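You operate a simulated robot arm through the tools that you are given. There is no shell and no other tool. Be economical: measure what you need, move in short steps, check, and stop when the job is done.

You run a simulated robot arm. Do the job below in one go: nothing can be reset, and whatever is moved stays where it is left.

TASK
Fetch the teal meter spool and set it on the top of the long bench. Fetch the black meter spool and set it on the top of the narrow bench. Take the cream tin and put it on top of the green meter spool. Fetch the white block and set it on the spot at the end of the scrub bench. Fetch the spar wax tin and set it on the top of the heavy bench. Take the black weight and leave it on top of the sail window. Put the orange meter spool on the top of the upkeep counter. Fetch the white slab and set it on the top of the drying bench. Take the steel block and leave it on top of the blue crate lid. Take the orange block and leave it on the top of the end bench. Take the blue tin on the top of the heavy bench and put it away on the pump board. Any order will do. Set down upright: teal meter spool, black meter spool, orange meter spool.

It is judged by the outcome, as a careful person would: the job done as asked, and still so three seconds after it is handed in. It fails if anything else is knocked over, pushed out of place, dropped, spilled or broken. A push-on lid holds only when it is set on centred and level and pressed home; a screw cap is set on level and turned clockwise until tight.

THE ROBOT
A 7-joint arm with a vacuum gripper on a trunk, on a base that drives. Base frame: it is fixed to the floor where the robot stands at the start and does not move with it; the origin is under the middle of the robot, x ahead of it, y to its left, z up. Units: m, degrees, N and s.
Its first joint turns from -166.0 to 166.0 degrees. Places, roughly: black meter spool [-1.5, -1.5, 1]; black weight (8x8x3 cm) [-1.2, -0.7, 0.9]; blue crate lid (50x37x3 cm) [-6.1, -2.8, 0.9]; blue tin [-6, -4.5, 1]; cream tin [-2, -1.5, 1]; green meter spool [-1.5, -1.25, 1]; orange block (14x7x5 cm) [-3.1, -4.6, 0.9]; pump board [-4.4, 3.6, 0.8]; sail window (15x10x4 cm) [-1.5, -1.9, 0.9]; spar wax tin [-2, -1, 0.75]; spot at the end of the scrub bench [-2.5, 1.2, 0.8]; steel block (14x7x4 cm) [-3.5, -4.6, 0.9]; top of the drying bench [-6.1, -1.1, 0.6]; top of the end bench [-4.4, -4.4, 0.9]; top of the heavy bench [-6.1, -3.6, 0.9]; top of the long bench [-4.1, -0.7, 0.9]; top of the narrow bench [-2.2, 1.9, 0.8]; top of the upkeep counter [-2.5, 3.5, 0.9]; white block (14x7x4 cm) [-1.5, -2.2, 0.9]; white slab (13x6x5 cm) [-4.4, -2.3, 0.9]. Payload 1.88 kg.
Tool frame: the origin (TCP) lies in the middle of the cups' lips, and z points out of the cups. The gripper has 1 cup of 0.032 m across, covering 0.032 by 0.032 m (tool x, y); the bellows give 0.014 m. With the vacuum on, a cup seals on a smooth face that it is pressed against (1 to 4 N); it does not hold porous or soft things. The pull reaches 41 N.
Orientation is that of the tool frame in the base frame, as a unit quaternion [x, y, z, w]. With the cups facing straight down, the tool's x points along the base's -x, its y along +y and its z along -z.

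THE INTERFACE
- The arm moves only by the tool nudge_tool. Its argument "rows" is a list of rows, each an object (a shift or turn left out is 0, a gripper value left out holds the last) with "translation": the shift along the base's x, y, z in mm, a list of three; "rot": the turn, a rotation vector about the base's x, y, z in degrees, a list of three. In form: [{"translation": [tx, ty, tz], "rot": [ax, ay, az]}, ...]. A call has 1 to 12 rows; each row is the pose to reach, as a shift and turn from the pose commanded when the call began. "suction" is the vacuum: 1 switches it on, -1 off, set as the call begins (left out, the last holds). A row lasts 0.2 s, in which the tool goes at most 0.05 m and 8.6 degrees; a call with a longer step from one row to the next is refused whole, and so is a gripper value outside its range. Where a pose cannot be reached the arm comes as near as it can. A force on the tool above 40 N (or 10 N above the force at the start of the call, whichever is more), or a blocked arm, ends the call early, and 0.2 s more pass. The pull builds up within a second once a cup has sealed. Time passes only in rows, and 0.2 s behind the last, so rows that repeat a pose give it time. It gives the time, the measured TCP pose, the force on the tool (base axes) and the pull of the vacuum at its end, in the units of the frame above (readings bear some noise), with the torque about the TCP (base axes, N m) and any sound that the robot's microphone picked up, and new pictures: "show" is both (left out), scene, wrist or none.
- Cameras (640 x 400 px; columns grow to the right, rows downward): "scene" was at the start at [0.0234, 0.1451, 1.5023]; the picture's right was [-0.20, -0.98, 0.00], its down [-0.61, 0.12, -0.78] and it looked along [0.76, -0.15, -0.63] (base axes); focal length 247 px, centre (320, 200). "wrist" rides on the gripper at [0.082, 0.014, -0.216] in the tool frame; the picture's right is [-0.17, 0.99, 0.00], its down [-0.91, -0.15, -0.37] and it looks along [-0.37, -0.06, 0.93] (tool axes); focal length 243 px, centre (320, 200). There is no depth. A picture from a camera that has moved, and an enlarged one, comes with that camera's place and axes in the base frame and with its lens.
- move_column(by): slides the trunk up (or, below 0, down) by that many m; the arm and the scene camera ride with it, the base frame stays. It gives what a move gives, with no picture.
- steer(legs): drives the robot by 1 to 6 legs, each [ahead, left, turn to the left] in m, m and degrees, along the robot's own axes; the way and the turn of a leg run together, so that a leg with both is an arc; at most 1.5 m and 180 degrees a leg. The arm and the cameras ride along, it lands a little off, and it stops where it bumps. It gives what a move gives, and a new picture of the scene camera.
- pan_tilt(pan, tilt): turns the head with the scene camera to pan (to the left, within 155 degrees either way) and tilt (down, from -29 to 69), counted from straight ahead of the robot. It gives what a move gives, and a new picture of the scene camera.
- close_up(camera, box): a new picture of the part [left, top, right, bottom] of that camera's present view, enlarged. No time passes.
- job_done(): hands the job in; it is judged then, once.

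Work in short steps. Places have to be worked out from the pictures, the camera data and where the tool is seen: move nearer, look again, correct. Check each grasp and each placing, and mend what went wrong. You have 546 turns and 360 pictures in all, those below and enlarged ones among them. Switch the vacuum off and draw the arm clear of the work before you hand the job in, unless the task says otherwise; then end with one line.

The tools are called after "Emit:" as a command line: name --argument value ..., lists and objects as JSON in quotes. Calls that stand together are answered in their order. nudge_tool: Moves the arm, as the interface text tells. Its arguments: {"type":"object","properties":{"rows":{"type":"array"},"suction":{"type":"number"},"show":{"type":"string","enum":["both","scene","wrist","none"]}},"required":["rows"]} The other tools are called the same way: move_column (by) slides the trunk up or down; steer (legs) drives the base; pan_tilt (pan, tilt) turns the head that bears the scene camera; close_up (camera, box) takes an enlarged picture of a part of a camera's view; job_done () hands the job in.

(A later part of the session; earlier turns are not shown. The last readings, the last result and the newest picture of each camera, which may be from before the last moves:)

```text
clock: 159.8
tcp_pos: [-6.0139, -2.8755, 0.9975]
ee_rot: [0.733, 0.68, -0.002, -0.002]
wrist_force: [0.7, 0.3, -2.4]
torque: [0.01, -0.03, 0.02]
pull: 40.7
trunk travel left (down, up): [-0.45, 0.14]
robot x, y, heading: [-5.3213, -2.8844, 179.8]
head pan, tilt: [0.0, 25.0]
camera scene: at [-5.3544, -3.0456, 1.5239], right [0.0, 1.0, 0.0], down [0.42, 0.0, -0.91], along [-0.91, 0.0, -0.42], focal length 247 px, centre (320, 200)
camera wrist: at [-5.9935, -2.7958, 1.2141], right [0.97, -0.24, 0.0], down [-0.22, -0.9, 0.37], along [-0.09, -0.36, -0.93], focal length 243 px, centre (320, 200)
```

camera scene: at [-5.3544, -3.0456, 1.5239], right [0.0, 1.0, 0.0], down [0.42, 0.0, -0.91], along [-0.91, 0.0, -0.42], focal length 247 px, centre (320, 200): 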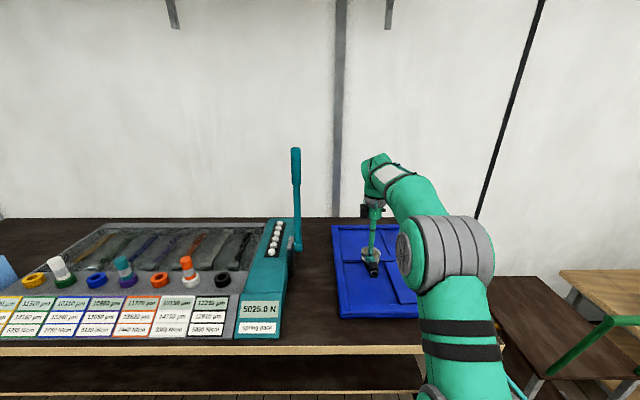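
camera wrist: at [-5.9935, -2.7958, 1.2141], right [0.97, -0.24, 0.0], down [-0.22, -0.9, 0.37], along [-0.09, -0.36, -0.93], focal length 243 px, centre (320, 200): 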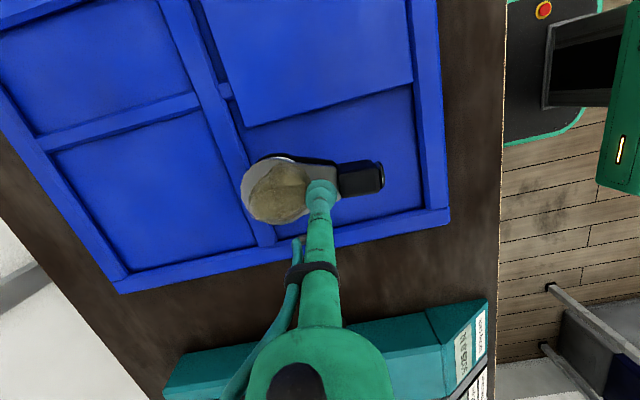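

Shift +18 mm in x to centre the block in the panel, then lower to contact.

Emit:
nudge_tool --rows '[{"translation": [18, 0, -15]}, {"translation": [18, 0, -30]}, {"translation": [18, 0, -38]}, {"translation": [18, 0, -44]}, {"translation": [18, 0, -49]}, {"translation": [18, 0, -54]}, {"translation": [18, 0, -59]}, {"translation": [18, 0, -64]}, {"translation": [18, 0, -69]}, {"translation": [18, 0, -74]}, {"translation": [18, 0, -79]}, {"translation": [18, 0, -84]}]' --show "none"

```text
clock: 161.4
tcp_pos: [-5.9987, -2.8756, 0.9451]
ee_rot: [0.734, 0.68, -0.005, -0.007]
wrist_force: [-2.7, -1.2, 8.9]
torque: [-0.1, -0.32, -0.15]
pull: 40.2
trunk travel left (down, up): [-0.45, 0.14]
robot x, y, heading: [-5.3209, -2.8792, 179.5]
head pan, tilt: [0.0, 25.0]
stopped in row 8: the force on the tool passed its limit (the readings are from after the stop); the commanded pose is now the measured one
```

Emit:
close_up --camera "wrist" --box '[160, 60, 480, 260]'

Emit:
close_up --camera "scene" --box '[320, 210, 440, 330]'

```text
2.00 times, centred on (320, 160) of wrist
camera zoom: at [-5.9753, -2.7956, 1.1619], right [0.97, -0.24, -0.02], down [-0.22, -0.9, 0.38], along [-0.11, -0.36, -0.93], focal length 485 px, centre (320, 280)
```

zoom: 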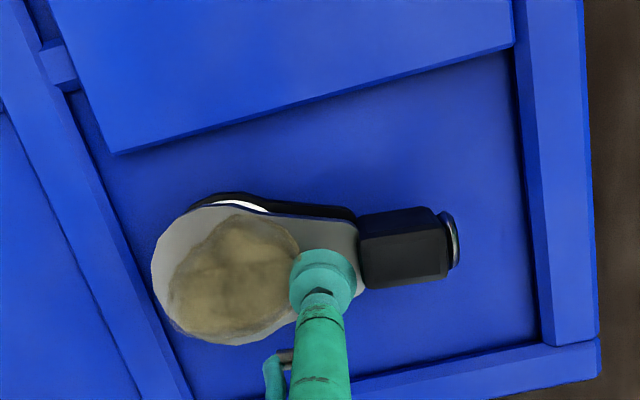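

```text
3.33 times, centred on (380, 270) of scene
camera zoom: at [-5.3536, -3.0457, 1.5233], right [0.0, 1.0, 0.0], down [0.42, 0.0, -0.91], along [-0.91, 0.0, -0.42], focal length 825 px, centre (120, -33)
```

zoom: 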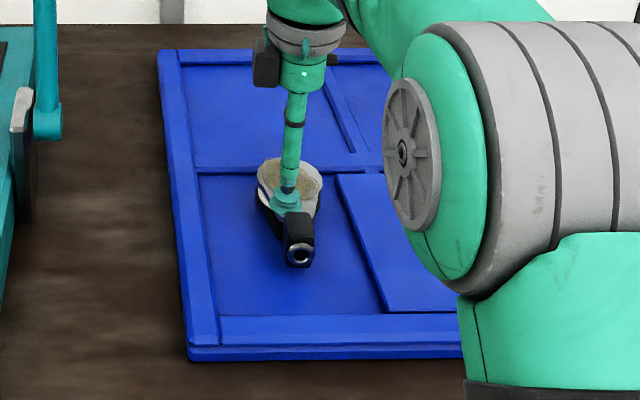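

Contact, but the pulley is near the middle rib; lift slightly, shift 12 mm toward the rim, and lower again.

Emit:
nudge_tool --rows '[{"translation": [0, 0, 8]}, {"translation": [6, 0, 12], "rot": [0.3, -0.8, 0]}, {"translation": [12, 0, 12], "rot": [0.3, -0.8, 0]}, {"translation": [12, 0, 8], "rot": [0.3, -0.8, 0]}, {"translation": [12, 0, 4], "rot": [0.3, -0.8, 0]}, {"translation": [12, 0, 0], "rot": [0.3, -0.8, 0]}, {"translation": [12, 0, -4], "rot": [0.3, -0.8, 0]}, {"translation": [12, 0, -8], "rot": [0.3, -0.8, 0]}, {"translation": [12, 0, -12], "rot": [0.3, -0.8, 0]}]' --show "none"

Emit:
close_up --camera "wrist" --box '[160, 60, 480, 260]'

```text
clock: 163.2
tcp_pos: [-5.9893, -2.8756, 0.9452]
ee_rot: [0.733, 0.68, -0.003, -0.009]
wrist_force: [-3.7, -0.9, 10.7]
torque: [-0.09, -0.32, -0.17]
pull: 40.7
trunk travel left (down, up): [-0.45, 0.14]
robot x, y, heading: [-5.3209, -2.882, 179.9]
head pan, tilt: [0.0, 25.0]
stopped in row 9: the force on the tool passed its limit (the readings are from after the stop); the commanded pose is now the measured one
```

```text
2.00 times, centred on (320, 160) of wrist
camera zoom: at [-5.9663, -2.7969, 1.1624], right [0.97, -0.24, -0.02], down [-0.22, -0.9, 0.37], along [-0.11, -0.36, -0.93], focal length 485 px, centre (320, 280)
```

zoom: 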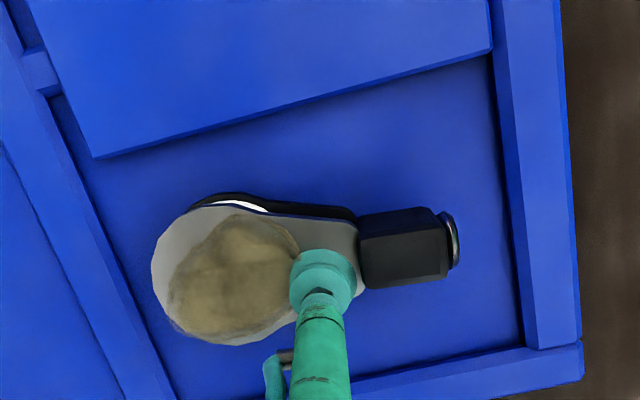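

Fully inside the panel at the same height. Release and lift.

Emit:
nudge_tool --rows '[{"translation": [0, 0, 0]}, {"translation": [0, 0, 0]}, {"translation": [0, 0, 0]}, {"translation": [0, 0, 3]}, {"translation": [0, 0, 12]}, {"translation": [0, 0, 50]}, {"translation": [0, 0, 95]}, {"translation": [30, 0, 130]}, {"translation": [70, 0, 150]}, {"translation": [110, 0, 170]}, {"translation": [150, 0, 190]}]' --suction -1 --show "scene"

Emit:
close_up --camera "scene" --box '[320, 210, 480, 330]'

```text
clock: 165.6
tcp_pos: [-5.8391, -2.8766, 1.1321]
ee_rot: [0.733, 0.68, -0.001, -0.006]
wrist_force: [-1.7, -0.1, 0.8]
torque: [-0.02, -0.03, -0.02]
pull: 0.0
trunk travel left (down, up): [-0.45, 0.14]
robot x, y, heading: [-5.3219, -2.8821, 179.6]
head pan, tilt: [0.0, 25.0]
camera scene: at [-5.3543, -3.0457, 1.5238], right [0.0, 1.0, 0.0], down [0.42, 0.0, -0.91], along [-0.91, 0.0, -0.42], focal length 247 px, centre (320, 200)
```

scene: 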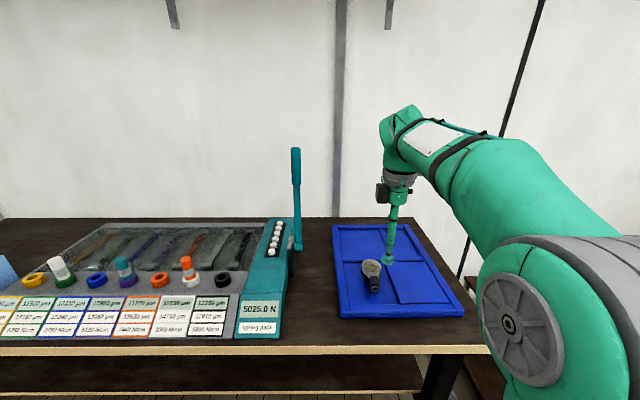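

```text
3.33 times, centred on (400, 270) of scene
camera zoom: at [-5.3543, -3.0457, 1.5238], right [0.0, 1.0, 0.0], down [0.42, 0.0, -0.91], along [-0.91, 0.0, -0.42], focal length 825 px, centre (53, -33)
```

zoom: 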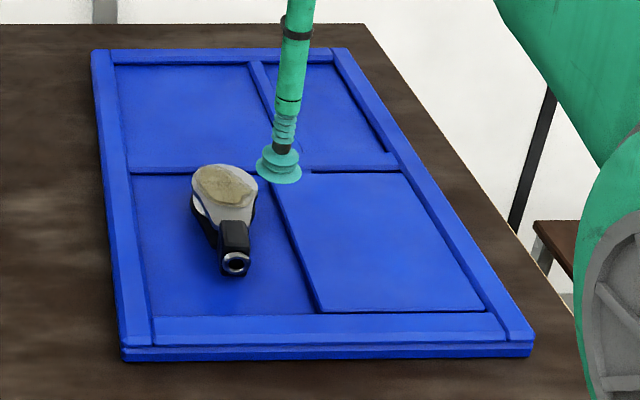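

Steel block sits in the lid. Turn back the wrist, then turn round and approach the white slab on the long bench from the west.

Emit:
nudge_tool --rows '[{"rot": [0, 0, -8]}, {"rot": [0, 0, -16], "translation": [0, 0, 20]}, {"rot": [0, 0, -24], "translation": [10, 0, 40]}, {"rot": [0, 0, -32], "translation": [20, 0, 60]}, {"rot": [0, 0, -40], "translation": [30, 0, 70]}, {"rot": [0, 0, -48], "translation": [40, 0, 70]}, {"rot": [0, 0, -56], "translation": [50, 0, 70]}, {"rot": [0, 0, -64], "translation": [60, 0, 70]}, {"rot": [0, 0, -72], "translation": [70, 0, 70]}, {"rot": [0, 0, -80], "translation": [80, 0, 70]}, {"rot": [0.3, -0.6, -86], "translation": [80, 0, 70]}]' --show "none"

Emit:
steer --legs '[[0, 0, 179], [0, 0.6, 0]]'

```text
clock: 168.0
tcp_pos: [-5.7581, -2.8761, 1.2017]
ee_rot: [1.0, -0.005, 0.009, -0.004]
wrist_force: [0.3, 0.3, -0.1]
torque: [-0.02, 0.04, 0.02]
pull: 0.1
trunk travel left (down, up): [-0.45, 0.14]
robot x, y, heading: [-5.3209, -2.8796, 179.7]
head pan, tilt: [0.0, 25.0]
```

```text
clock: 178.7
tcp_pos: [-4.8629, -2.3036, 1.2026]
ee_rot: [0.018, 1.0, -0.005, -0.009]
wrist_force: [-0.1, 0.7, 0.5]
torque: [0.03, -0.01, 0.01]
pull: 0.0
trunk travel left (down, up): [-0.45, 0.14]
robot x, y, heading: [-5.2956, -2.284, -2.0]
head pan, tilt: [0.0, 25.0]
camera scene: at [-5.2641, -2.1261, 1.5239], right [-0.03, -1.0, 0.0], down [-0.42, 0.01, -0.91], along [0.91, -0.03, -0.42], focal length 247 px, centre (320, 200)
```

scene: 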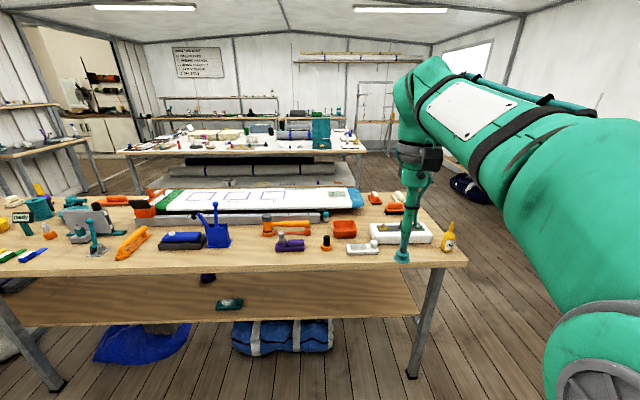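

Slab seen at the bench's rear edge. Zoom, level the tool, and move in front.

Emit:
close_up --camera "scene" --box '[320, 190, 480, 290]'

Emit:
steer --legs '[[0.2, 0, 2]]'

Emit:
nudge_tool --rows '[{"translation": [0, 0, 0], "rot": [0.6, -1.0, 0]}, {"translation": [0, 0, -30], "rot": [0.6, -1.0, 0]}]' --show "wrist"

```text
4.00 times, centred on (400, 240) of scene
camera zoom: at [-5.2641, -2.1261, 1.5239], right [-0.03, -1.0, 0.0], down [-0.42, 0.01, -0.91], along [0.91, -0.03, -0.42], focal length 990 px, centre (0, 40)
```

zoom: 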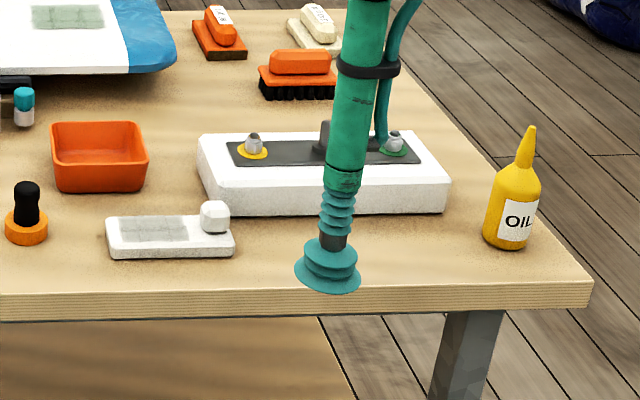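

```text
clock: 180.3
tcp_pos: [-4.6623, -2.2917, 1.2023]
ee_rot: [-0.002, 1.0, -0.004, -0.009]
wrist_force: [-0.4, 0.4, 0.0]
torque: [0.02, -0.01, -0.01]
pull: 0.1
trunk travel left (down, up): [-0.45, 0.14]
robot x, y, heading: [-5.1013, -2.2919, 0.3]
head pan, tilt: [0.0, 25.0]
camera scene: at [-5.0693, -2.1277, 1.5238], right [0.0, -1.0, 0.0], down [-0.42, 0.0, -0.91], along [0.91, 0.0, -0.42], focal length 247 px, centre (320, 200)
```

scene: 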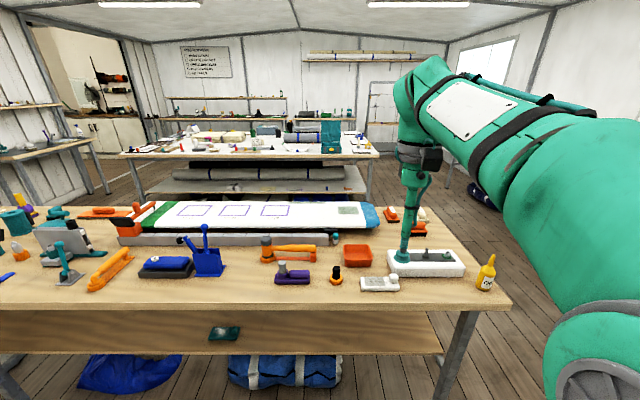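

```text
clock: 180.9
tcp_pos: [-4.6621, -2.2922, 1.1721]
ee_rot: [-0.001, 1.0, 0.0, 0.001]
wrist_force: [-0.8, 0.7, -0.3]
torque: [0.04, -0.02, 0.01]
pull: 0.1
trunk travel left (down, up): [-0.45, 0.14]
robot x, y, heading: [-5.0989, -2.2923, 0.6]
head pan, tilt: [0.0, 25.0]
camera wrist: at [-4.7446, -2.2785, 1.3893], right [0.16, 0.99, 0.0], down [0.91, -0.15, 0.37], along [0.37, -0.06, -0.93], focal length 243 px, centre (320, 200)
```

wrist: 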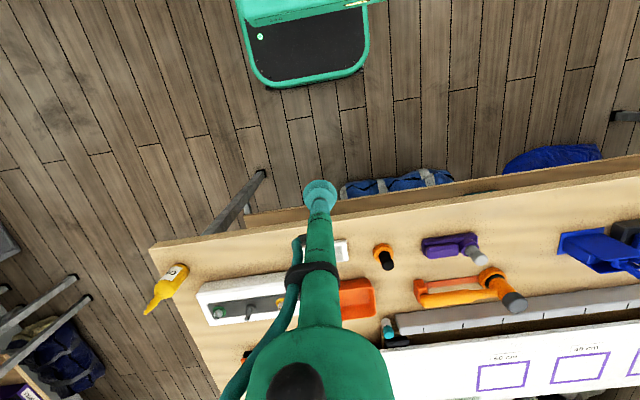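

Move over the slab.

Emit:
nudge_tool --rows '[{"translation": [45, -8, 0]}, {"translation": [90, -16, -5]}, {"translation": [130, -24, -20]}, {"translation": [170, -32, -40]}, {"translation": [205, -38, -70]}, {"translation": [220, -38, -100]}]' --show "none"

Emit:
close_up --camera "wrist" --box '[200, 70, 440, 220]'

Emit:
close_up --camera "scene" --box '[320, 240, 448, 320]'

```text
clock: 182.3
tcp_pos: [-4.4427, -2.3289, 1.0711]
ee_rot: [0.0, 1.0, 0.0, 0.001]
wrist_force: [0.1, 0.2, 0.3]
torque: [0.05, -0.02, -0.01]
pull: 0.0
trunk travel left (down, up): [-0.45, 0.14]
robot x, y, heading: [-5.1007, -2.2851, 0.2]
head pan, tilt: [0.0, 25.0]
```

```text
2.67 times, centred on (320, 145) of wrist
camera zoom: at [-4.5244, -2.3161, 1.2883], right [0.16, 0.99, 0.0], down [0.91, -0.15, 0.37], along [0.37, -0.06, -0.93], focal length 647 px, centre (320, 347)
```

zoom: 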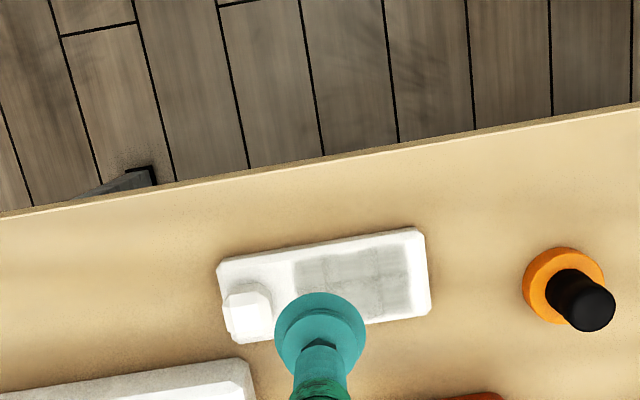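

```text
5.00 times, centred on (384, 280) of scene
camera zoom: at [-5.0692, -2.1278, 1.5239], right [0.0, -1.0, 0.0], down [-0.42, 0.0, -0.91], along [0.91, 0.0, -0.42], focal length 1237 px, centre (0, -200)
```

zoom: 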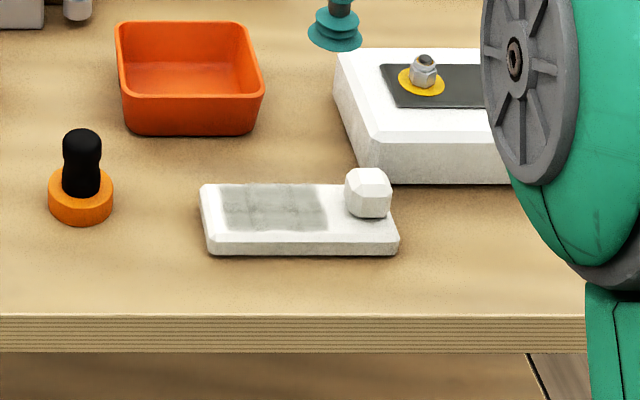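

Try the flat patch area at about (-4.405, -2.319): descend with suction until contact.

Emit:
nudge_tool --rows '[{"translation": [18, 5, -40]}, {"translation": [37, 10, -80]}, {"translation": [37, 10, -120]}, {"translation": [37, 10, -150]}]' --show "none"

Emit:
close_up --camera "wrist" --box '[220, 100, 420, 225]'

```text
clock: 183.3
tcp_pos: [-4.4049, -2.3195, 0.9213]
ee_rot: [-0.001, 1.0, 0.0, 0.001]
wrist_force: [-0.7, 0.5, 0.7]
torque: [-0.04, -0.02, -0.04]
pull: 0.1
trunk travel left (down, up): [-0.45, 0.14]
robot x, y, heading: [-5.0982, -2.2883, 0.2]
head pan, tilt: [0.0, 25.0]
```

```text
3.20 times, centred on (320, 162) of wrist
camera zoom: at [-4.4875, -2.3061, 1.1388], right [0.16, 0.99, 0.0], down [0.91, -0.15, 0.38], along [0.37, -0.06, -0.93], focal length 776 px, centre (320, 320)
```

zoom: 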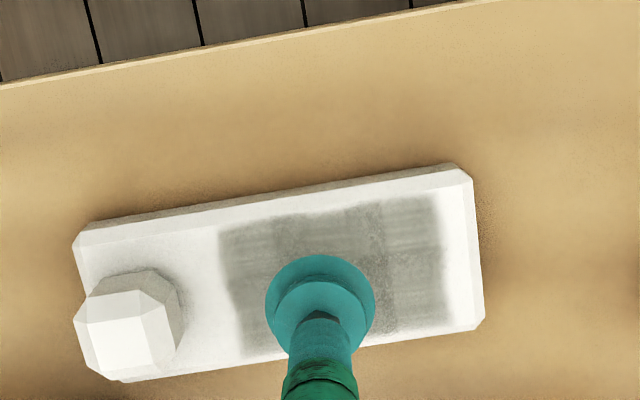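

Well centred across the slab. Press down with suction.

Emit:
nudge_tool --rows '[{"translation": [0, 0, -15]}, {"translation": [0, 0, -25]}, {"translation": [0, 0, -32]}, {"translation": [0, 0, -36]}, {"translation": [0, 0, -40]}, {"translation": [0, 0, -44]}, {"translation": [0, 0, -48]}, {"translation": [0, 0, -52]}]' --suction 1 --show "none"

```text
clock: 184.7
tcp_pos: [-4.4009, -2.3188, 0.8851]
ee_rot: [-0.002, 1.0, 0.001, 0.008]
wrist_force: [1.7, -0.3, 9.5]
torque: [-0.07, 0.23, -0.18]
pull: 40.5
trunk travel left (down, up): [-0.45, 0.14]
robot x, y, heading: [-5.101, -2.2848, 0.4]
head pan, tilt: [0.0, 25.0]
stopped in row 7: the force on the tool passed its limit (the readings are from after the stop); the commanded pose is now the measured one
```

Sealed. Lift, retract, then turn and drive toward the drying bench.

Emit:
nudge_tool --rows '[{"translation": [0, 0, 4]}, {"translation": [0, 0, 25], "rot": [0, -0.8, 0]}, {"translation": [0, 0, 70], "rot": [0, -0.8, 0]}, {"translation": [0, 0, 115], "rot": [0, -0.8, 0]}, {"translation": [0, 0, 160], "rot": [0, -0.8, 0]}, {"translation": [-25, 0, 200], "rot": [0, -0.8, 0]}, {"translation": [-65, 0, 230], "rot": [0, -0.8, 0]}, {"translation": [-105, 0, 250], "rot": [0, -0.8, 0]}, {"translation": [-150, 0, 260], "rot": [0, -0.8, 0]}, {"translation": [-195, 0, 270], "rot": [0, -0.8, 0]}, {"translation": [-240, 0, 280], "rot": [0, -0.8, 0]}]' --show "none"

Emit:
steer --legs '[[-0.2, 0, 0], [0, 0, 179]]'

```text
clock: 187.1
tcp_pos: [-4.642, -2.3185, 1.1623]
ee_rot: [-0.002, 1.0, 0.001, 0.011]
wrist_force: [0.1, -0.3, -1.0]
torque: [0.01, 0.07, -0.01]
pull: 40.4
trunk travel left (down, up): [-0.45, 0.14]
robot x, y, heading: [-5.0994, -2.2907, 0.1]
head pan, tilt: [0.0, 25.0]
```

```text
clock: 196.0
tcp_pos: [-5.7581, -2.2449, 1.1625]
ee_rot: [1.0, -0.018, -0.011, 0.0]
wrist_force: [-0.2, -0.8, 0.1]
torque: [-0.02, -0.03, 0.0]
pull: 40.6
trunk travel left (down, up): [-0.45, 0.14]
robot x, y, heading: [-5.3038, -2.2901, 178.2]
head pan, tilt: [0.0, 25.0]
camera scene: at [-5.3395, -2.4549, 1.5239], right [0.03, 1.0, 0.0], down [0.42, -0.01, -0.91], along [-0.91, 0.03, -0.42], focal length 247 px, centre (320, 200)
```

scene: 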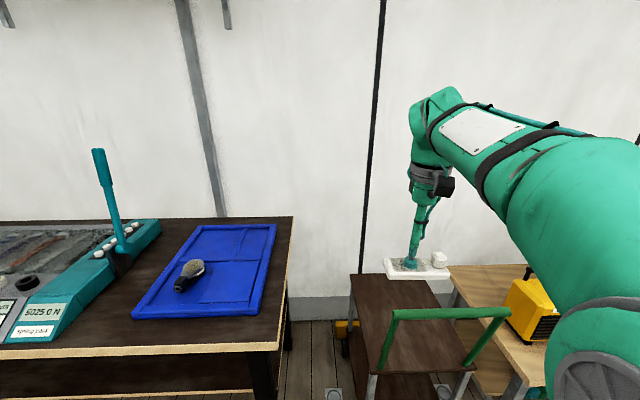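

Strafe right to the drying bench.

Emit:
steer --legs '[[0, -1.15, 1.5]]'

Emit:
pan_tilt --pan 0 --tilt 42

```text
clock: 201.8
tcp_pos: [-5.7311, -1.0998, 1.163]
ee_rot: [1.0, -0.008, -0.011, 0.0]
wrist_force: [0.7, 0.1, -2.0]
torque: [-0.03, -0.03, 0.0]
pull: 40.9
trunk travel left (down, up): [-0.45, 0.14]
robot x, y, heading: [-5.2744, -1.1398, 179.2]
head pan, tilt: [0.0, 25.0]
camera scene: at [-5.3086, -1.3032, 1.5239], right [0.01, 1.0, 0.0], down [0.42, -0.01, -0.91], along [-0.91, 0.01, -0.42], focal length 247 px, centre (320, 200)
```

scene: 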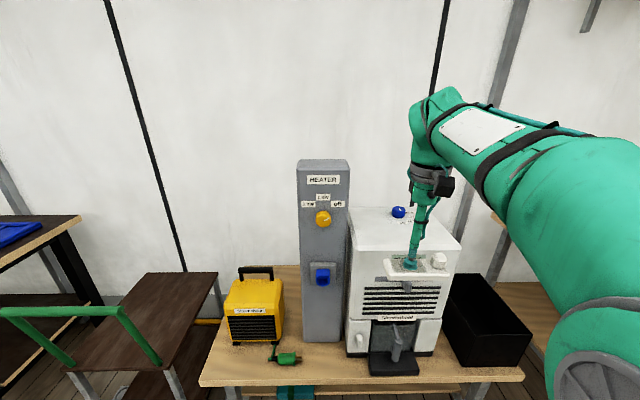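

```text
clock: 202.7
tcp_pos: [-5.7315, -1.1004, 1.1626]
ee_rot: [1.0, -0.008, -0.012, 0.001]
wrist_force: [0.5, 0.0, 0.1]
torque: [0.0, -0.02, 0.0]
pull: 41.2
trunk travel left (down, up): [-0.45, 0.14]
robot x, y, heading: [-5.2717, -1.1373, 179.3]
head pan, tilt: [0.0, 42.0]
camera scene: at [-5.3002, -1.3033, 1.4977], right [0.01, 1.0, 0.0], down [0.67, -0.01, -0.74], along [-0.74, 0.01, -0.67], focal length 247 px, centre (320, 200)
```

scene: 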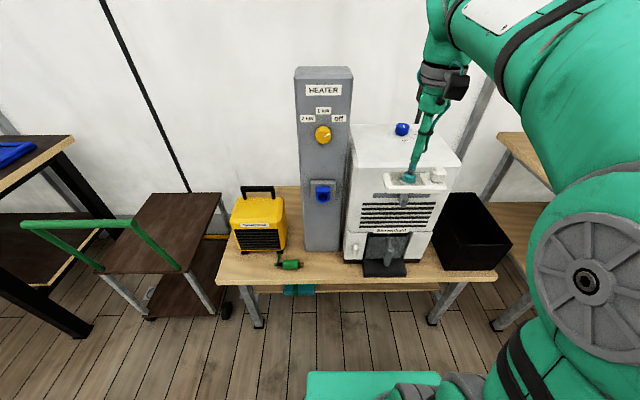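

Free strip in front of the grey panel: about x −5.80…−5.93, y −1.37…−1.19. Align the tool to y≈−1.30, level, then lower the trunk.

Emit:
nudge_tool --rows '[{"translation": [0, -45, 0], "rot": [0, -0.6, 0]}, {"translation": [0, -90, 0], "rot": [0, -1.2, 0]}, {"translation": [0, -135, 0], "rot": [0, -1.2, 0.5]}, {"translation": [0, -180, 0], "rot": [0, -1.2, 1]}, {"translation": [0, -200, 0], "rot": [0, -1.2, 1]}]' --show "none"

Emit:
move_column --by -0.35

Emit:
nudge_tool --rows '[{"translation": [0, 0, 0]}]' --show "both"

```text
clock: 203.8
tcp_pos: [-5.7308, -1.3, 1.1623]
ee_rot: [1.0, 0.001, -0.001, 0.001]
wrist_force: [-0.5, -1.0, -0.6]
torque: [0.01, -0.01, -0.03]
pull: 40.3
trunk travel left (down, up): [-0.45, 0.14]
robot x, y, heading: [-5.2758, -1.1354, 179.4]
head pan, tilt: [0.0, 42.0]
```

```text
clock: 207.3
tcp_pos: [-5.7312, -1.3003, 0.8134]
ee_rot: [1.0, 0.0, -0.001, 0.001]
wrist_force: [1.0, 0.1, -0.3]
torque: [-0.04, 0.0, 0.01]
pull: 41.0
trunk travel left (down, up): [-0.1, 0.49]
robot x, y, heading: [-5.2756, -1.1386, 179.1]
head pan, tilt: [0.0, 42.0]
```

```text
clock: 207.7
tcp_pos: [-5.7305, -1.3001, 0.8125]
ee_rot: [1.0, 0.001, -0.001, 0.001]
wrist_force: [0.5, 0.7, -1.3]
torque: [0.02, -0.02, 0.01]
pull: 40.6
trunk travel left (down, up): [-0.1, 0.49]
robot x, y, heading: [-5.2727, -1.1381, 179.2]
head pan, tilt: [0.0, 42.0]
camera scene: at [-5.3001, -1.3033, 1.1476], right [0.01, 1.0, 0.0], down [0.67, -0.01, -0.74], along [-0.74, 0.01, -0.67], focal length 247 px, centre (320, 200)
camera wrist: at [-5.6487, -1.3135, 1.0296], right [-0.16, -0.99, 0.0], down [-0.91, 0.15, 0.38], along [-0.37, 0.06, -0.93], focal length 243 px, centre (320, 200)
```

scene: 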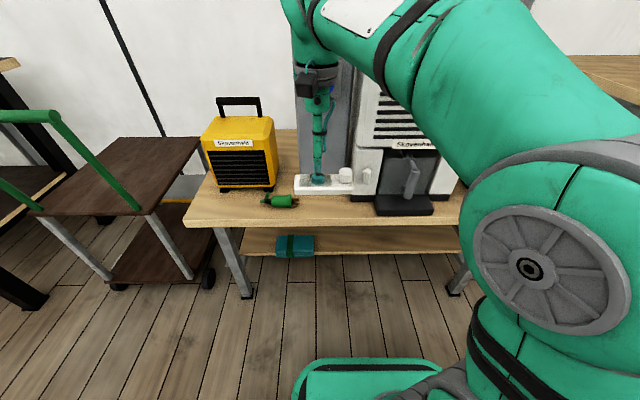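
wrist: 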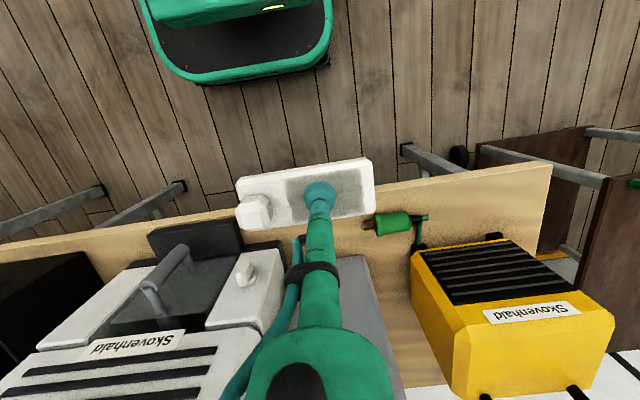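

Free width is y −1.36…−1.13. Move to (−5.855, −1.26) and lower.

Emit:
nudge_tool --rows '[{"translation": [-40, 15, 0]}, {"translation": [-80, 30, 0]}, {"translation": [-124, 40, 0]}, {"translation": [-124, 40, -45]}, {"translation": [-124, 40, -90]}, {"translation": [-124, 40, -120]}, {"translation": [-124, 40, -135]}]' --show "both"

```text
clock: 209.3
tcp_pos: [-5.8544, -1.2608, 0.6789]
ee_rot: [1.0, 0.0, -0.001, 0.001]
wrist_force: [0.2, -0.4, -0.5]
torque: [-0.03, -0.01, 0.02]
pull: 40.6
trunk travel left (down, up): [-0.1, 0.49]
robot x, y, heading: [-5.273, -1.1394, 179.4]
head pan, tilt: [0.0, 42.0]
camera scene: at [-5.3001, -1.3033, 1.1476], right [0.01, 1.0, 0.0], down [0.67, -0.01, -0.74], along [-0.74, 0.01, -0.67], focal length 247 px, centre (320, 200)
camera wrist: at [-5.7723, -1.274, 0.8947], right [-0.16, -0.99, 0.0], down [-0.91, 0.15, 0.38], along [-0.37, 0.06, -0.93], focal length 243 px, centre (320, 200)
```

scene: 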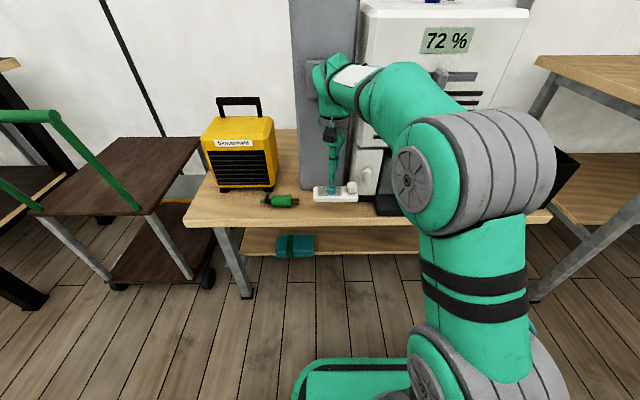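
wrist: 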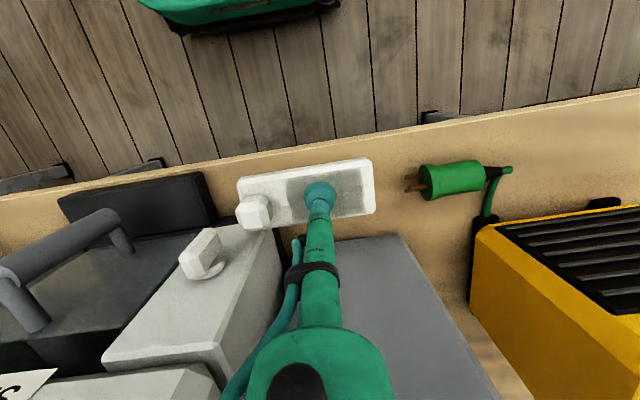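

Shift 17 mm away from the machine, then lower to contact.

Emit:
nudge_tool --rows '[{"translation": [4, -17, 0]}, {"translation": [4, -17, -15]}, {"translation": [4, -17, -25]}, {"translation": [4, -17, -32]}, {"translation": [4, -17, -37]}, {"translation": [4, -17, -42]}, {"translation": [4, -17, -47]}, {"translation": [4, -17, -52]}, {"translation": [4, -17, -57]}, {"translation": [4, -17, -62]}, {"translation": [4, -17, -67]}]' --show "wrist"

```text
clock: 211.7
tcp_pos: [-5.8519, -1.2778, 0.617]
ee_rot: [1.0, 0.001, -0.005, 0.002]
wrist_force: [5.4, 0.8, 30.2]
torque: [0.26, -0.07, -0.18]
pull: 40.7
trunk travel left (down, up): [-0.1, 0.49]
robot x, y, heading: [-5.2753, -1.1427, 179.1]
head pan, tilt: [0.0, 42.0]
camera wrist: at [-5.7674, -1.2905, 0.8322], right [-0.16, -0.99, 0.01], down [-0.91, 0.15, 0.38], along [-0.38, 0.06, -0.92], focal length 243 px, centre (320, 200)
```

wrist: 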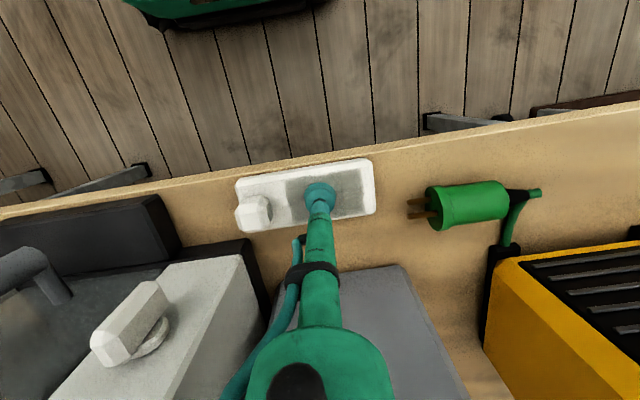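

Slab's corner is right at the bench edge; lift slightly and shift 14 mm inward.

Emit:
nudge_tool --rows '[{"translation": [0, 0, 10]}, {"translation": [-7, -3, 14]}, {"translation": [-15, -6, 14]}, {"translation": [-15, -6, 9]}, {"translation": [-15, -6, 5]}, {"translation": [-15, -6, 2]}]' --show "wrist"

```text
clock: 213.1
tcp_pos: [-5.8665, -1.2831, 0.6159]
ee_rot: [1.0, 0.0, -0.003, 0.0]
wrist_force: [3.6, 0.5, 13.5]
torque: [0.14, 0.03, -0.07]
pull: 40.8
trunk travel left (down, up): [-0.1, 0.49]
robot x, y, heading: [-5.2743, -1.137, 179.3]
head pan, tilt: [0.0, 42.0]
camera wrist: at [-5.7834, -1.2966, 0.832], right [-0.16, -0.99, 0.0], down [-0.91, 0.15, 0.38], along [-0.37, 0.06, -0.93], focal length 243 px, centre (320, 200)
```

wrist: 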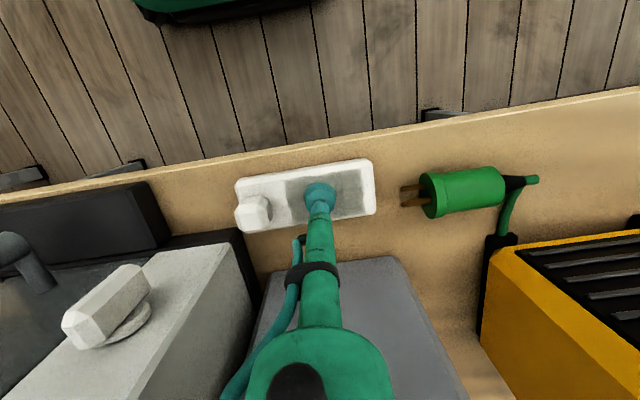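

Good seat now. Release, lift and bring the arm out, then raise the trunk.

Emit:
nudge_tool --rows '[{"translation": [0, 0, 2]}, {"translation": [0, 0, 2]}, {"translation": [0, 0, 2]}, {"translation": [0, 0, 4]}, {"translation": [0, 0, 14]}, {"translation": [0, 0, 50]}, {"translation": [10, 0, 95]}, {"translation": [40, 0, 130]}, {"translation": [80, 0, 155]}, {"translation": [120, 0, 175]}]' --suction -1 --show "scene"

Emit:
move_column --by 0.35

```text
clock: 215.3
tcp_pos: [-5.7466, -1.2824, 0.7879]
ee_rot: [1.0, 0.001, -0.001, 0.0]
wrist_force: [0.4, -0.8, 0.5]
torque: [0.01, -0.03, 0.02]
pull: 0.1
trunk travel left (down, up): [-0.1, 0.49]
robot x, y, heading: [-5.2745, -1.1368, 179.1]
head pan, tilt: [0.0, 42.0]
camera scene: at [-5.3007, -1.3034, 1.1477], right [0.01, 1.0, 0.0], down [0.67, -0.01, -0.74], along [-0.74, 0.01, -0.67], focal length 247 px, centre (320, 200)
```

scene: 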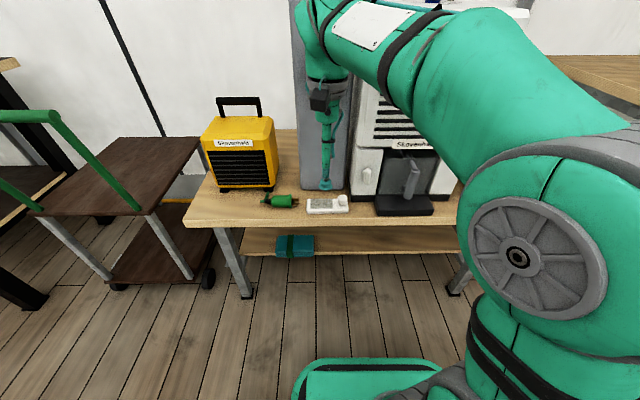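

```text
clock: 218.7
tcp_pos: [-5.7474, -1.283, 1.1379]
ee_rot: [1.0, 0.001, -0.001, -0.001]
wrist_force: [0.6, -0.3, 0.3]
torque: [-0.04, 0.01, -0.01]
pull: 0.1
trunk travel left (down, up): [-0.45, 0.14]
robot x, y, heading: [-5.2746, -1.1396, 179.3]
head pan, tilt: [0.0, 42.0]
```

Slab placed. Next the blue tin at (-6, -4.5): drive south along the aisle.

Emit:
nudge_tool --rows '[{"translation": [40, 30, 30]}, {"translation": [80, 60, 60]}, {"translation": [80, 100, 90]}]' --show "none"

Emit:
steer --legs '[[0, 1.4, 0], [0, 1.2, 0], [0.1, 0, 0.7]]'

Emit:
pan_tilt --pan 25 --tilt 35

```text
refused: row 1 steps farther than a row can; nothing moved
```

```text
clock: 232.2
tcp_pos: [-5.9073, -3.9037, 1.1387]
ee_rot: [1.0, -0.001, -0.001, 0.0]
wrist_force: [0.1, -0.3, -0.2]
torque: [0.0, 0.0, -0.02]
pull: 0.0
trunk travel left (down, up): [-0.45, 0.14]
robot x, y, heading: [-5.4349, -3.763, 178.9]
head pan, tilt: [0.0, 42.0]
camera scene: at [-5.4606, -3.9264, 1.4976], right [0.02, 1.0, 0.0], down [0.67, -0.01, -0.74], along [-0.74, 0.01, -0.67], focal length 247 px, centre (320, 200)
```

scene: 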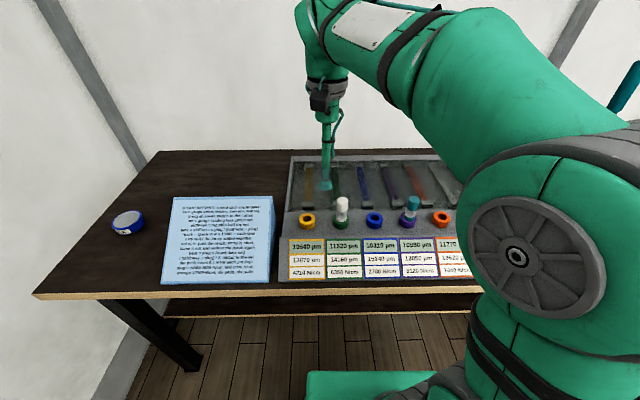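

```text
clock: 233.1
tcp_pos: [-5.9061, -3.904, 1.1375]
ee_rot: [1.0, -0.001, -0.001, 0.0]
wrist_force: [-0.1, 0.3, -0.3]
torque: [0.01, 0.0, 0.01]
pull: 0.1
trunk travel left (down, up): [-0.45, 0.14]
robot x, y, heading: [-5.434, -3.7605, 179.2]
head pan, tilt: [25.0, 35.0]
camera scene: at [-5.4574, -3.9635, 1.5081], right [-0.4, 0.91, 0.0], down [0.52, 0.23, -0.82], along [-0.75, -0.33, -0.57], focal length 247 px, centre (320, 200)
```

scene: 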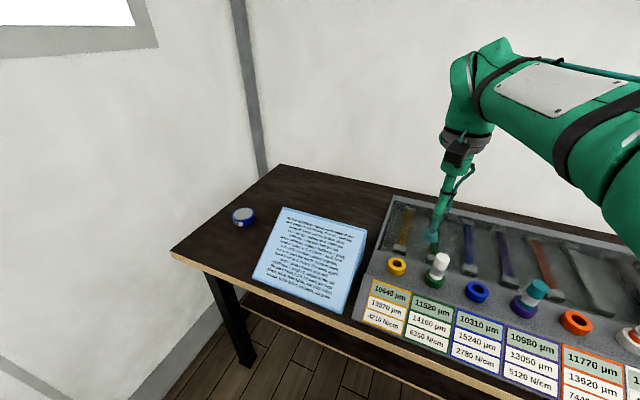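

The blue tin is at about (-6.0, -4.52). Strafe 0.35 m further left; then move the tool over it.

Emit:
nudge_tool --rows '[{"translation": [20, 0, 30]}, {"translation": [40, 0, 60]}]' --show "none"

Emit:
steer --legs '[[0, 0.33, 0]]'

```text
clock: 233.7
tcp_pos: [-5.8661, -3.9031, 1.1997]
ee_rot: [1.0, 0.0, -0.001, 0.0]
wrist_force: [0.2, -0.1, -0.1]
torque: [0.01, 0.03, 0.03]
pull: 0.0
trunk travel left (down, up): [-0.45, 0.14]
robot x, y, heading: [-5.4331, -3.7599, 178.9]
head pan, tilt: [25.0, 35.0]
```

```text
clock: 235.9
tcp_pos: [-5.8744, -4.2285, 1.1969]
ee_rot: [1.0, -0.002, 0.0, 0.0]
wrist_force: [-0.1, 0.4, 0.5]
torque: [-0.02, 0.0, -0.01]
pull: 0.1
trunk travel left (down, up): [-0.45, 0.14]
robot x, y, heading: [-5.4412, -4.0825, 178.8]
head pan, tilt: [25.0, 35.0]
camera scene: at [-5.4642, -4.2902, 1.5081], right [-0.4, 0.91, 0.0], down [0.52, 0.23, -0.82], along [-0.75, -0.33, -0.57], focal length 247 px, centre (320, 200)
```

scene: 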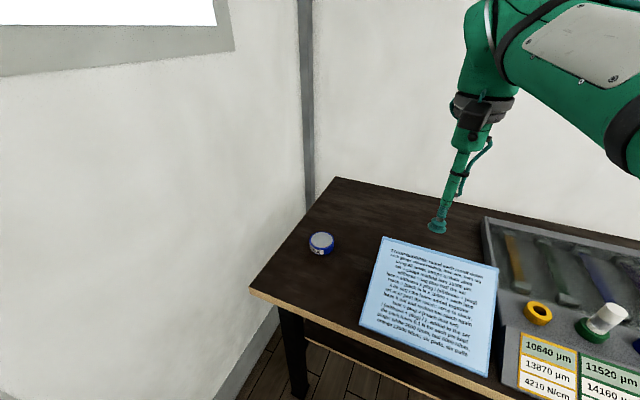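

Move over the tin.

Emit:
nudge_tool --rows '[{"translation": [-15, -40, 0]}, {"translation": [-30, -80, 0]}, {"translation": [-45, -120, -10]}, {"translation": [-58, -160, -25]}, {"translation": [-70, -195, -50]}, {"translation": [-82, -230, -80]}, {"translation": [-95, -265, -105]}, {"translation": [-95, -270, -130]}]' --show "none"

Emit:
close_up --camera "wrist" --box '[220, 90, 420, 215]'

Emit:
close_up --camera "scene" --box '[240, 190, 400, 290]'

```text
clock: 237.7
tcp_pos: [-5.9698, -4.4984, 1.0681]
ee_rot: [1.0, -0.001, 0.0, 0.002]
wrist_force: [-0.8, -0.4, -0.3]
torque: [0.0, -0.06, -0.02]
pull: 0.0
trunk travel left (down, up): [-0.45, 0.14]
robot x, y, heading: [-5.4386, -4.0922, 178.7]
head pan, tilt: [25.0, 35.0]
```

```text
3.20 times, centred on (320, 152) of wrist
camera zoom: at [-5.887, -4.5134, 1.2849], right [-0.17, -0.99, 0.0], down [-0.91, 0.16, 0.38], along [-0.37, 0.06, -0.93], focal length 776 px, centre (320, 352)
```

zoom: 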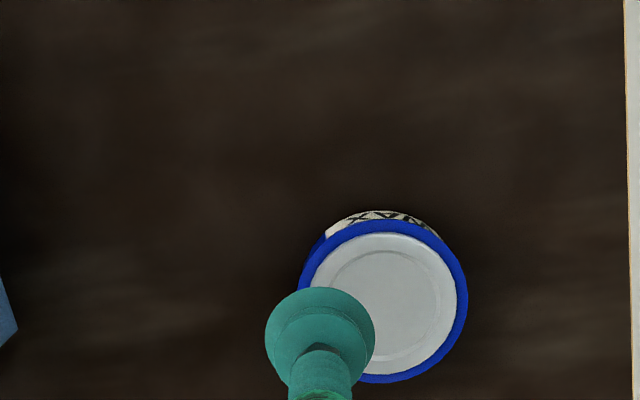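

```text
4.00 times, centred on (320, 240) of scene
camera zoom: at [-5.4645, -4.2906, 1.5081], right [-0.4, 0.91, 0.0], down [0.52, 0.23, -0.82], along [-0.75, -0.33, -0.57], focal length 990 px, centre (320, 40)
```

zoom: 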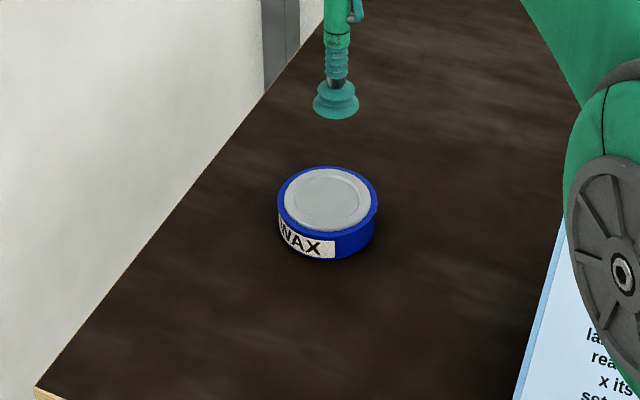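

Tin lid centre at about (-6.008, -4.526), top ≈0.93. Descend with suction.

Emit:
nudge_tool --rows '[{"translation": [-19, -14, -40]}, {"translation": [-38, -28, -80]}, {"translation": [-38, -28, -110]}, {"translation": [-38, -28, -110]}]' --show "none"

Emit:
close_up --camera "wrist" --box '[220, 100, 420, 225]'

```text
clock: 238.7
tcp_pos: [-6.0074, -4.5277, 0.9586]
ee_rot: [1.0, -0.001, -0.001, 0.0]
wrist_force: [-0.1, 0.4, -0.1]
torque: [-0.02, 0.0, -0.01]
pull: 0.0
trunk travel left (down, up): [-0.45, 0.14]
robot x, y, heading: [-5.4352, -4.0878, 178.7]
head pan, tilt: [25.0, 35.0]
```

```text
3.20 times, centred on (320, 162) of wrist
camera zoom: at [-5.9248, -4.541, 1.1749], right [-0.17, -0.99, 0.0], down [-0.91, 0.16, 0.38], along [-0.37, 0.06, -0.93], focal length 776 px, centre (320, 320)
```

zoom: 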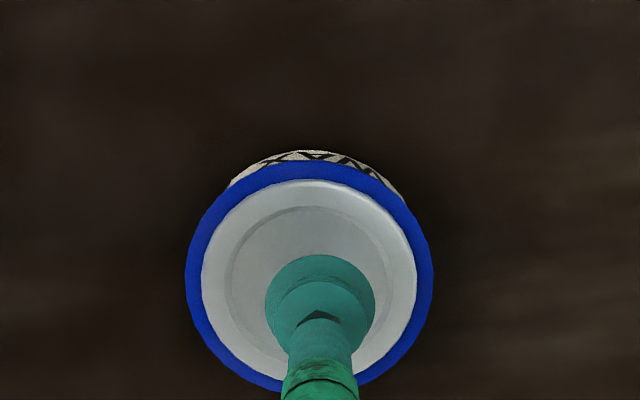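

Shift +3 mm in y and press.

Emit:
nudge_tool --rows '[{"translation": [0, 3, -12]}, {"translation": [0, 3, -20]}, {"translation": [0, 3, -25]}, {"translation": [0, 3, -29]}, {"translation": [0, 3, -33]}, {"translation": [0, 3, -37]}, {"translation": [0, 3, -41]}]' --suction 1 --show "none"

```text
clock: 240.3
tcp_pos: [-6.0059, -4.5243, 0.9227]
ee_rot: [1.0, -0.001, -0.005, 0.002]
wrist_force: [-0.2, 4.4, 34.2]
torque: [0.04, -0.13, -0.25]
pull: 40.7
trunk travel left (down, up): [-0.45, 0.14]
robot x, y, heading: [-5.4389, -4.0889, 178.7]
head pan, tilt: [25.0, 35.0]
```

Sealed. Lift and inspect.

Emit:
nudge_tool --rows '[{"translation": [0, 0, 8]}, {"translation": [0, 0, 30]}, {"translation": [0, 0, 65]}, {"translation": [0, 0, 105]}, {"translation": [0, 0, 105]}]' --show "scene"

```text
clock: 241.5
tcp_pos: [-6.0073, -4.5232, 1.0217]
ee_rot: [1.0, -0.001, 0.0, 0.0]
wrist_force: [1.3, -0.2, -4.4]
torque: [0.0, -0.04, 0.01]
pull: 40.4
trunk travel left (down, up): [-0.45, 0.14]
robot x, y, heading: [-5.4401, -4.0869, 178.9]
head pan, tilt: [25.0, 35.0]
camera scene: at [-5.4642, -4.2903, 1.508], right [-0.4, 0.91, 0.0], down [0.52, 0.23, -0.82], along [-0.75, -0.33, -0.57], focal length 247 px, centre (320, 200)
```

scene: 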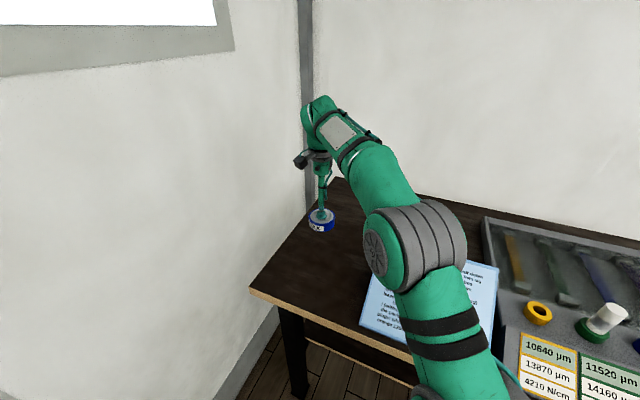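

Blue tin held. Retract the arm.

Emit:
nudge_tool --rows '[{"translation": [0, 15, 40]}, {"translation": [10, 45, 75]}, {"translation": [25, 85, 100]}, {"translation": [45, 125, 120]}, {"translation": [65, 165, 140]}, {"translation": [85, 205, 155]}, {"translation": [105, 245, 170]}, {"translation": [130, 285, 180]}, {"translation": [155, 325, 190]}, {"translation": [175, 365, 200]}]' --show "none"

Emit:
steer --legs '[[0, -0.6, 0.7], [-1.3, 0, 0], [-1.0, 0, 0]]'

```text
clock: 243.7
tcp_pos: [-5.8308, -4.1571, 1.2221]
ee_rot: [1.0, -0.002, -0.001, 0.0]
wrist_force: [0.6, -0.8, -3.5]
torque: [-0.01, -0.04, -0.01]
pull: 40.7
trunk travel left (down, up): [-0.45, 0.14]
robot x, y, heading: [-5.4412, -4.0915, 179.0]
head pan, tilt: [25.0, 35.0]
```

```text
clock: 257.9
tcp_pos: [-3.5349, -3.5711, 1.2218]
ee_rot: [1.0, 0.015, -0.001, 0.0]
wrist_force: [-0.3, -0.9, -4.4]
torque: [0.0, -0.04, -0.01]
pull: 40.8
trunk travel left (down, up): [-0.45, 0.14]
robot x, y, heading: [-3.1421, -3.4904, -179.3]
head pan, tilt: [25.0, 35.0]
camera scene: at [-3.1622, -3.6908, 1.5081], right [-0.43, 0.9, 0.0], down [0.52, 0.25, -0.82], along [-0.74, -0.35, -0.57], focal length 247 px, centre (320, 200)
```

scene: 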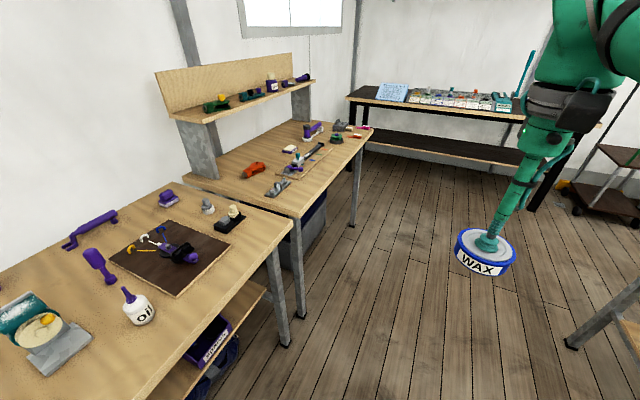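

Continue north along the aisle, then east to the doorway.

Emit:
steer --legs '[[0, -1.4, -0.7], [0, -1.4, 0], [0, -1.2, 0], [-1.4, 0, 0], [-0.9, 0, 0]]'

Emit:
pan_tilt --pan -60 --tilt 25

```text
clock: 288.2
tcp_pos: [-1.1984, 0.4035, 1.2219]
ee_rot: [1.0, -0.008, -0.001, 0.0]
wrist_force: [0.0, 0.2, -3.9]
torque: [0.0, 0.0, -0.01]
pull: 40.7
trunk travel left (down, up): [-0.45, 0.14]
robot x, y, heading: [-0.8076, 0.4725, 178.3]
head pan, tilt: [25.0, 35.0]
camera scene: at [-0.8312, 0.2681, 1.5081], right [-0.39, 0.92, 0.0], down [0.53, 0.23, -0.82], along [-0.75, -0.32, -0.57], focal length 247 px, centre (320, 200)
```

scene: 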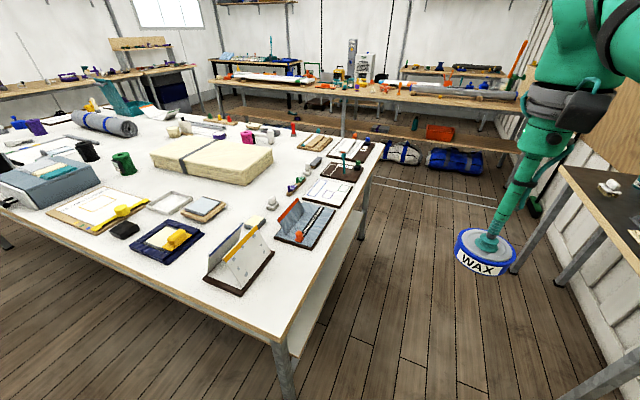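

```text
clock: 289.8
tcp_pos: [-1.198, 0.4049, 1.2215]
ee_rot: [1.0, -0.008, -0.001, 0.0]
wrist_force: [-0.6, 0.1, -4.1]
torque: [-0.02, -0.03, 0.0]
pull: 40.5
trunk travel left (down, up): [-0.45, 0.14]
robot x, y, heading: [-0.8068, 0.4665, 178.4]
head pan, tilt: [-60.0, 25.0]
camera scene: at [-0.7938, 0.3839, 1.5238], right [0.88, 0.47, 0.0], down [0.2, -0.37, -0.91], along [-0.43, 0.8, -0.42], focal length 247 px, centre (320, 200)
```

scene: 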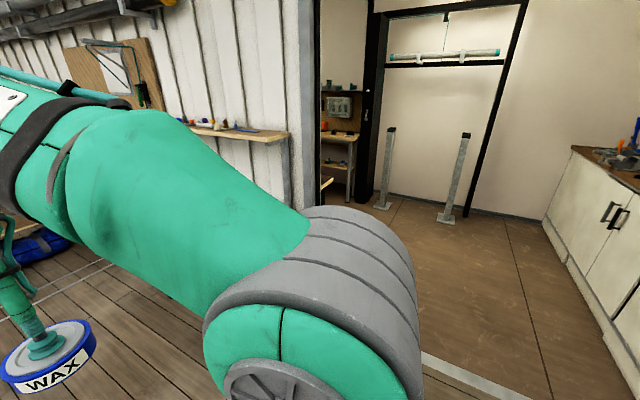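

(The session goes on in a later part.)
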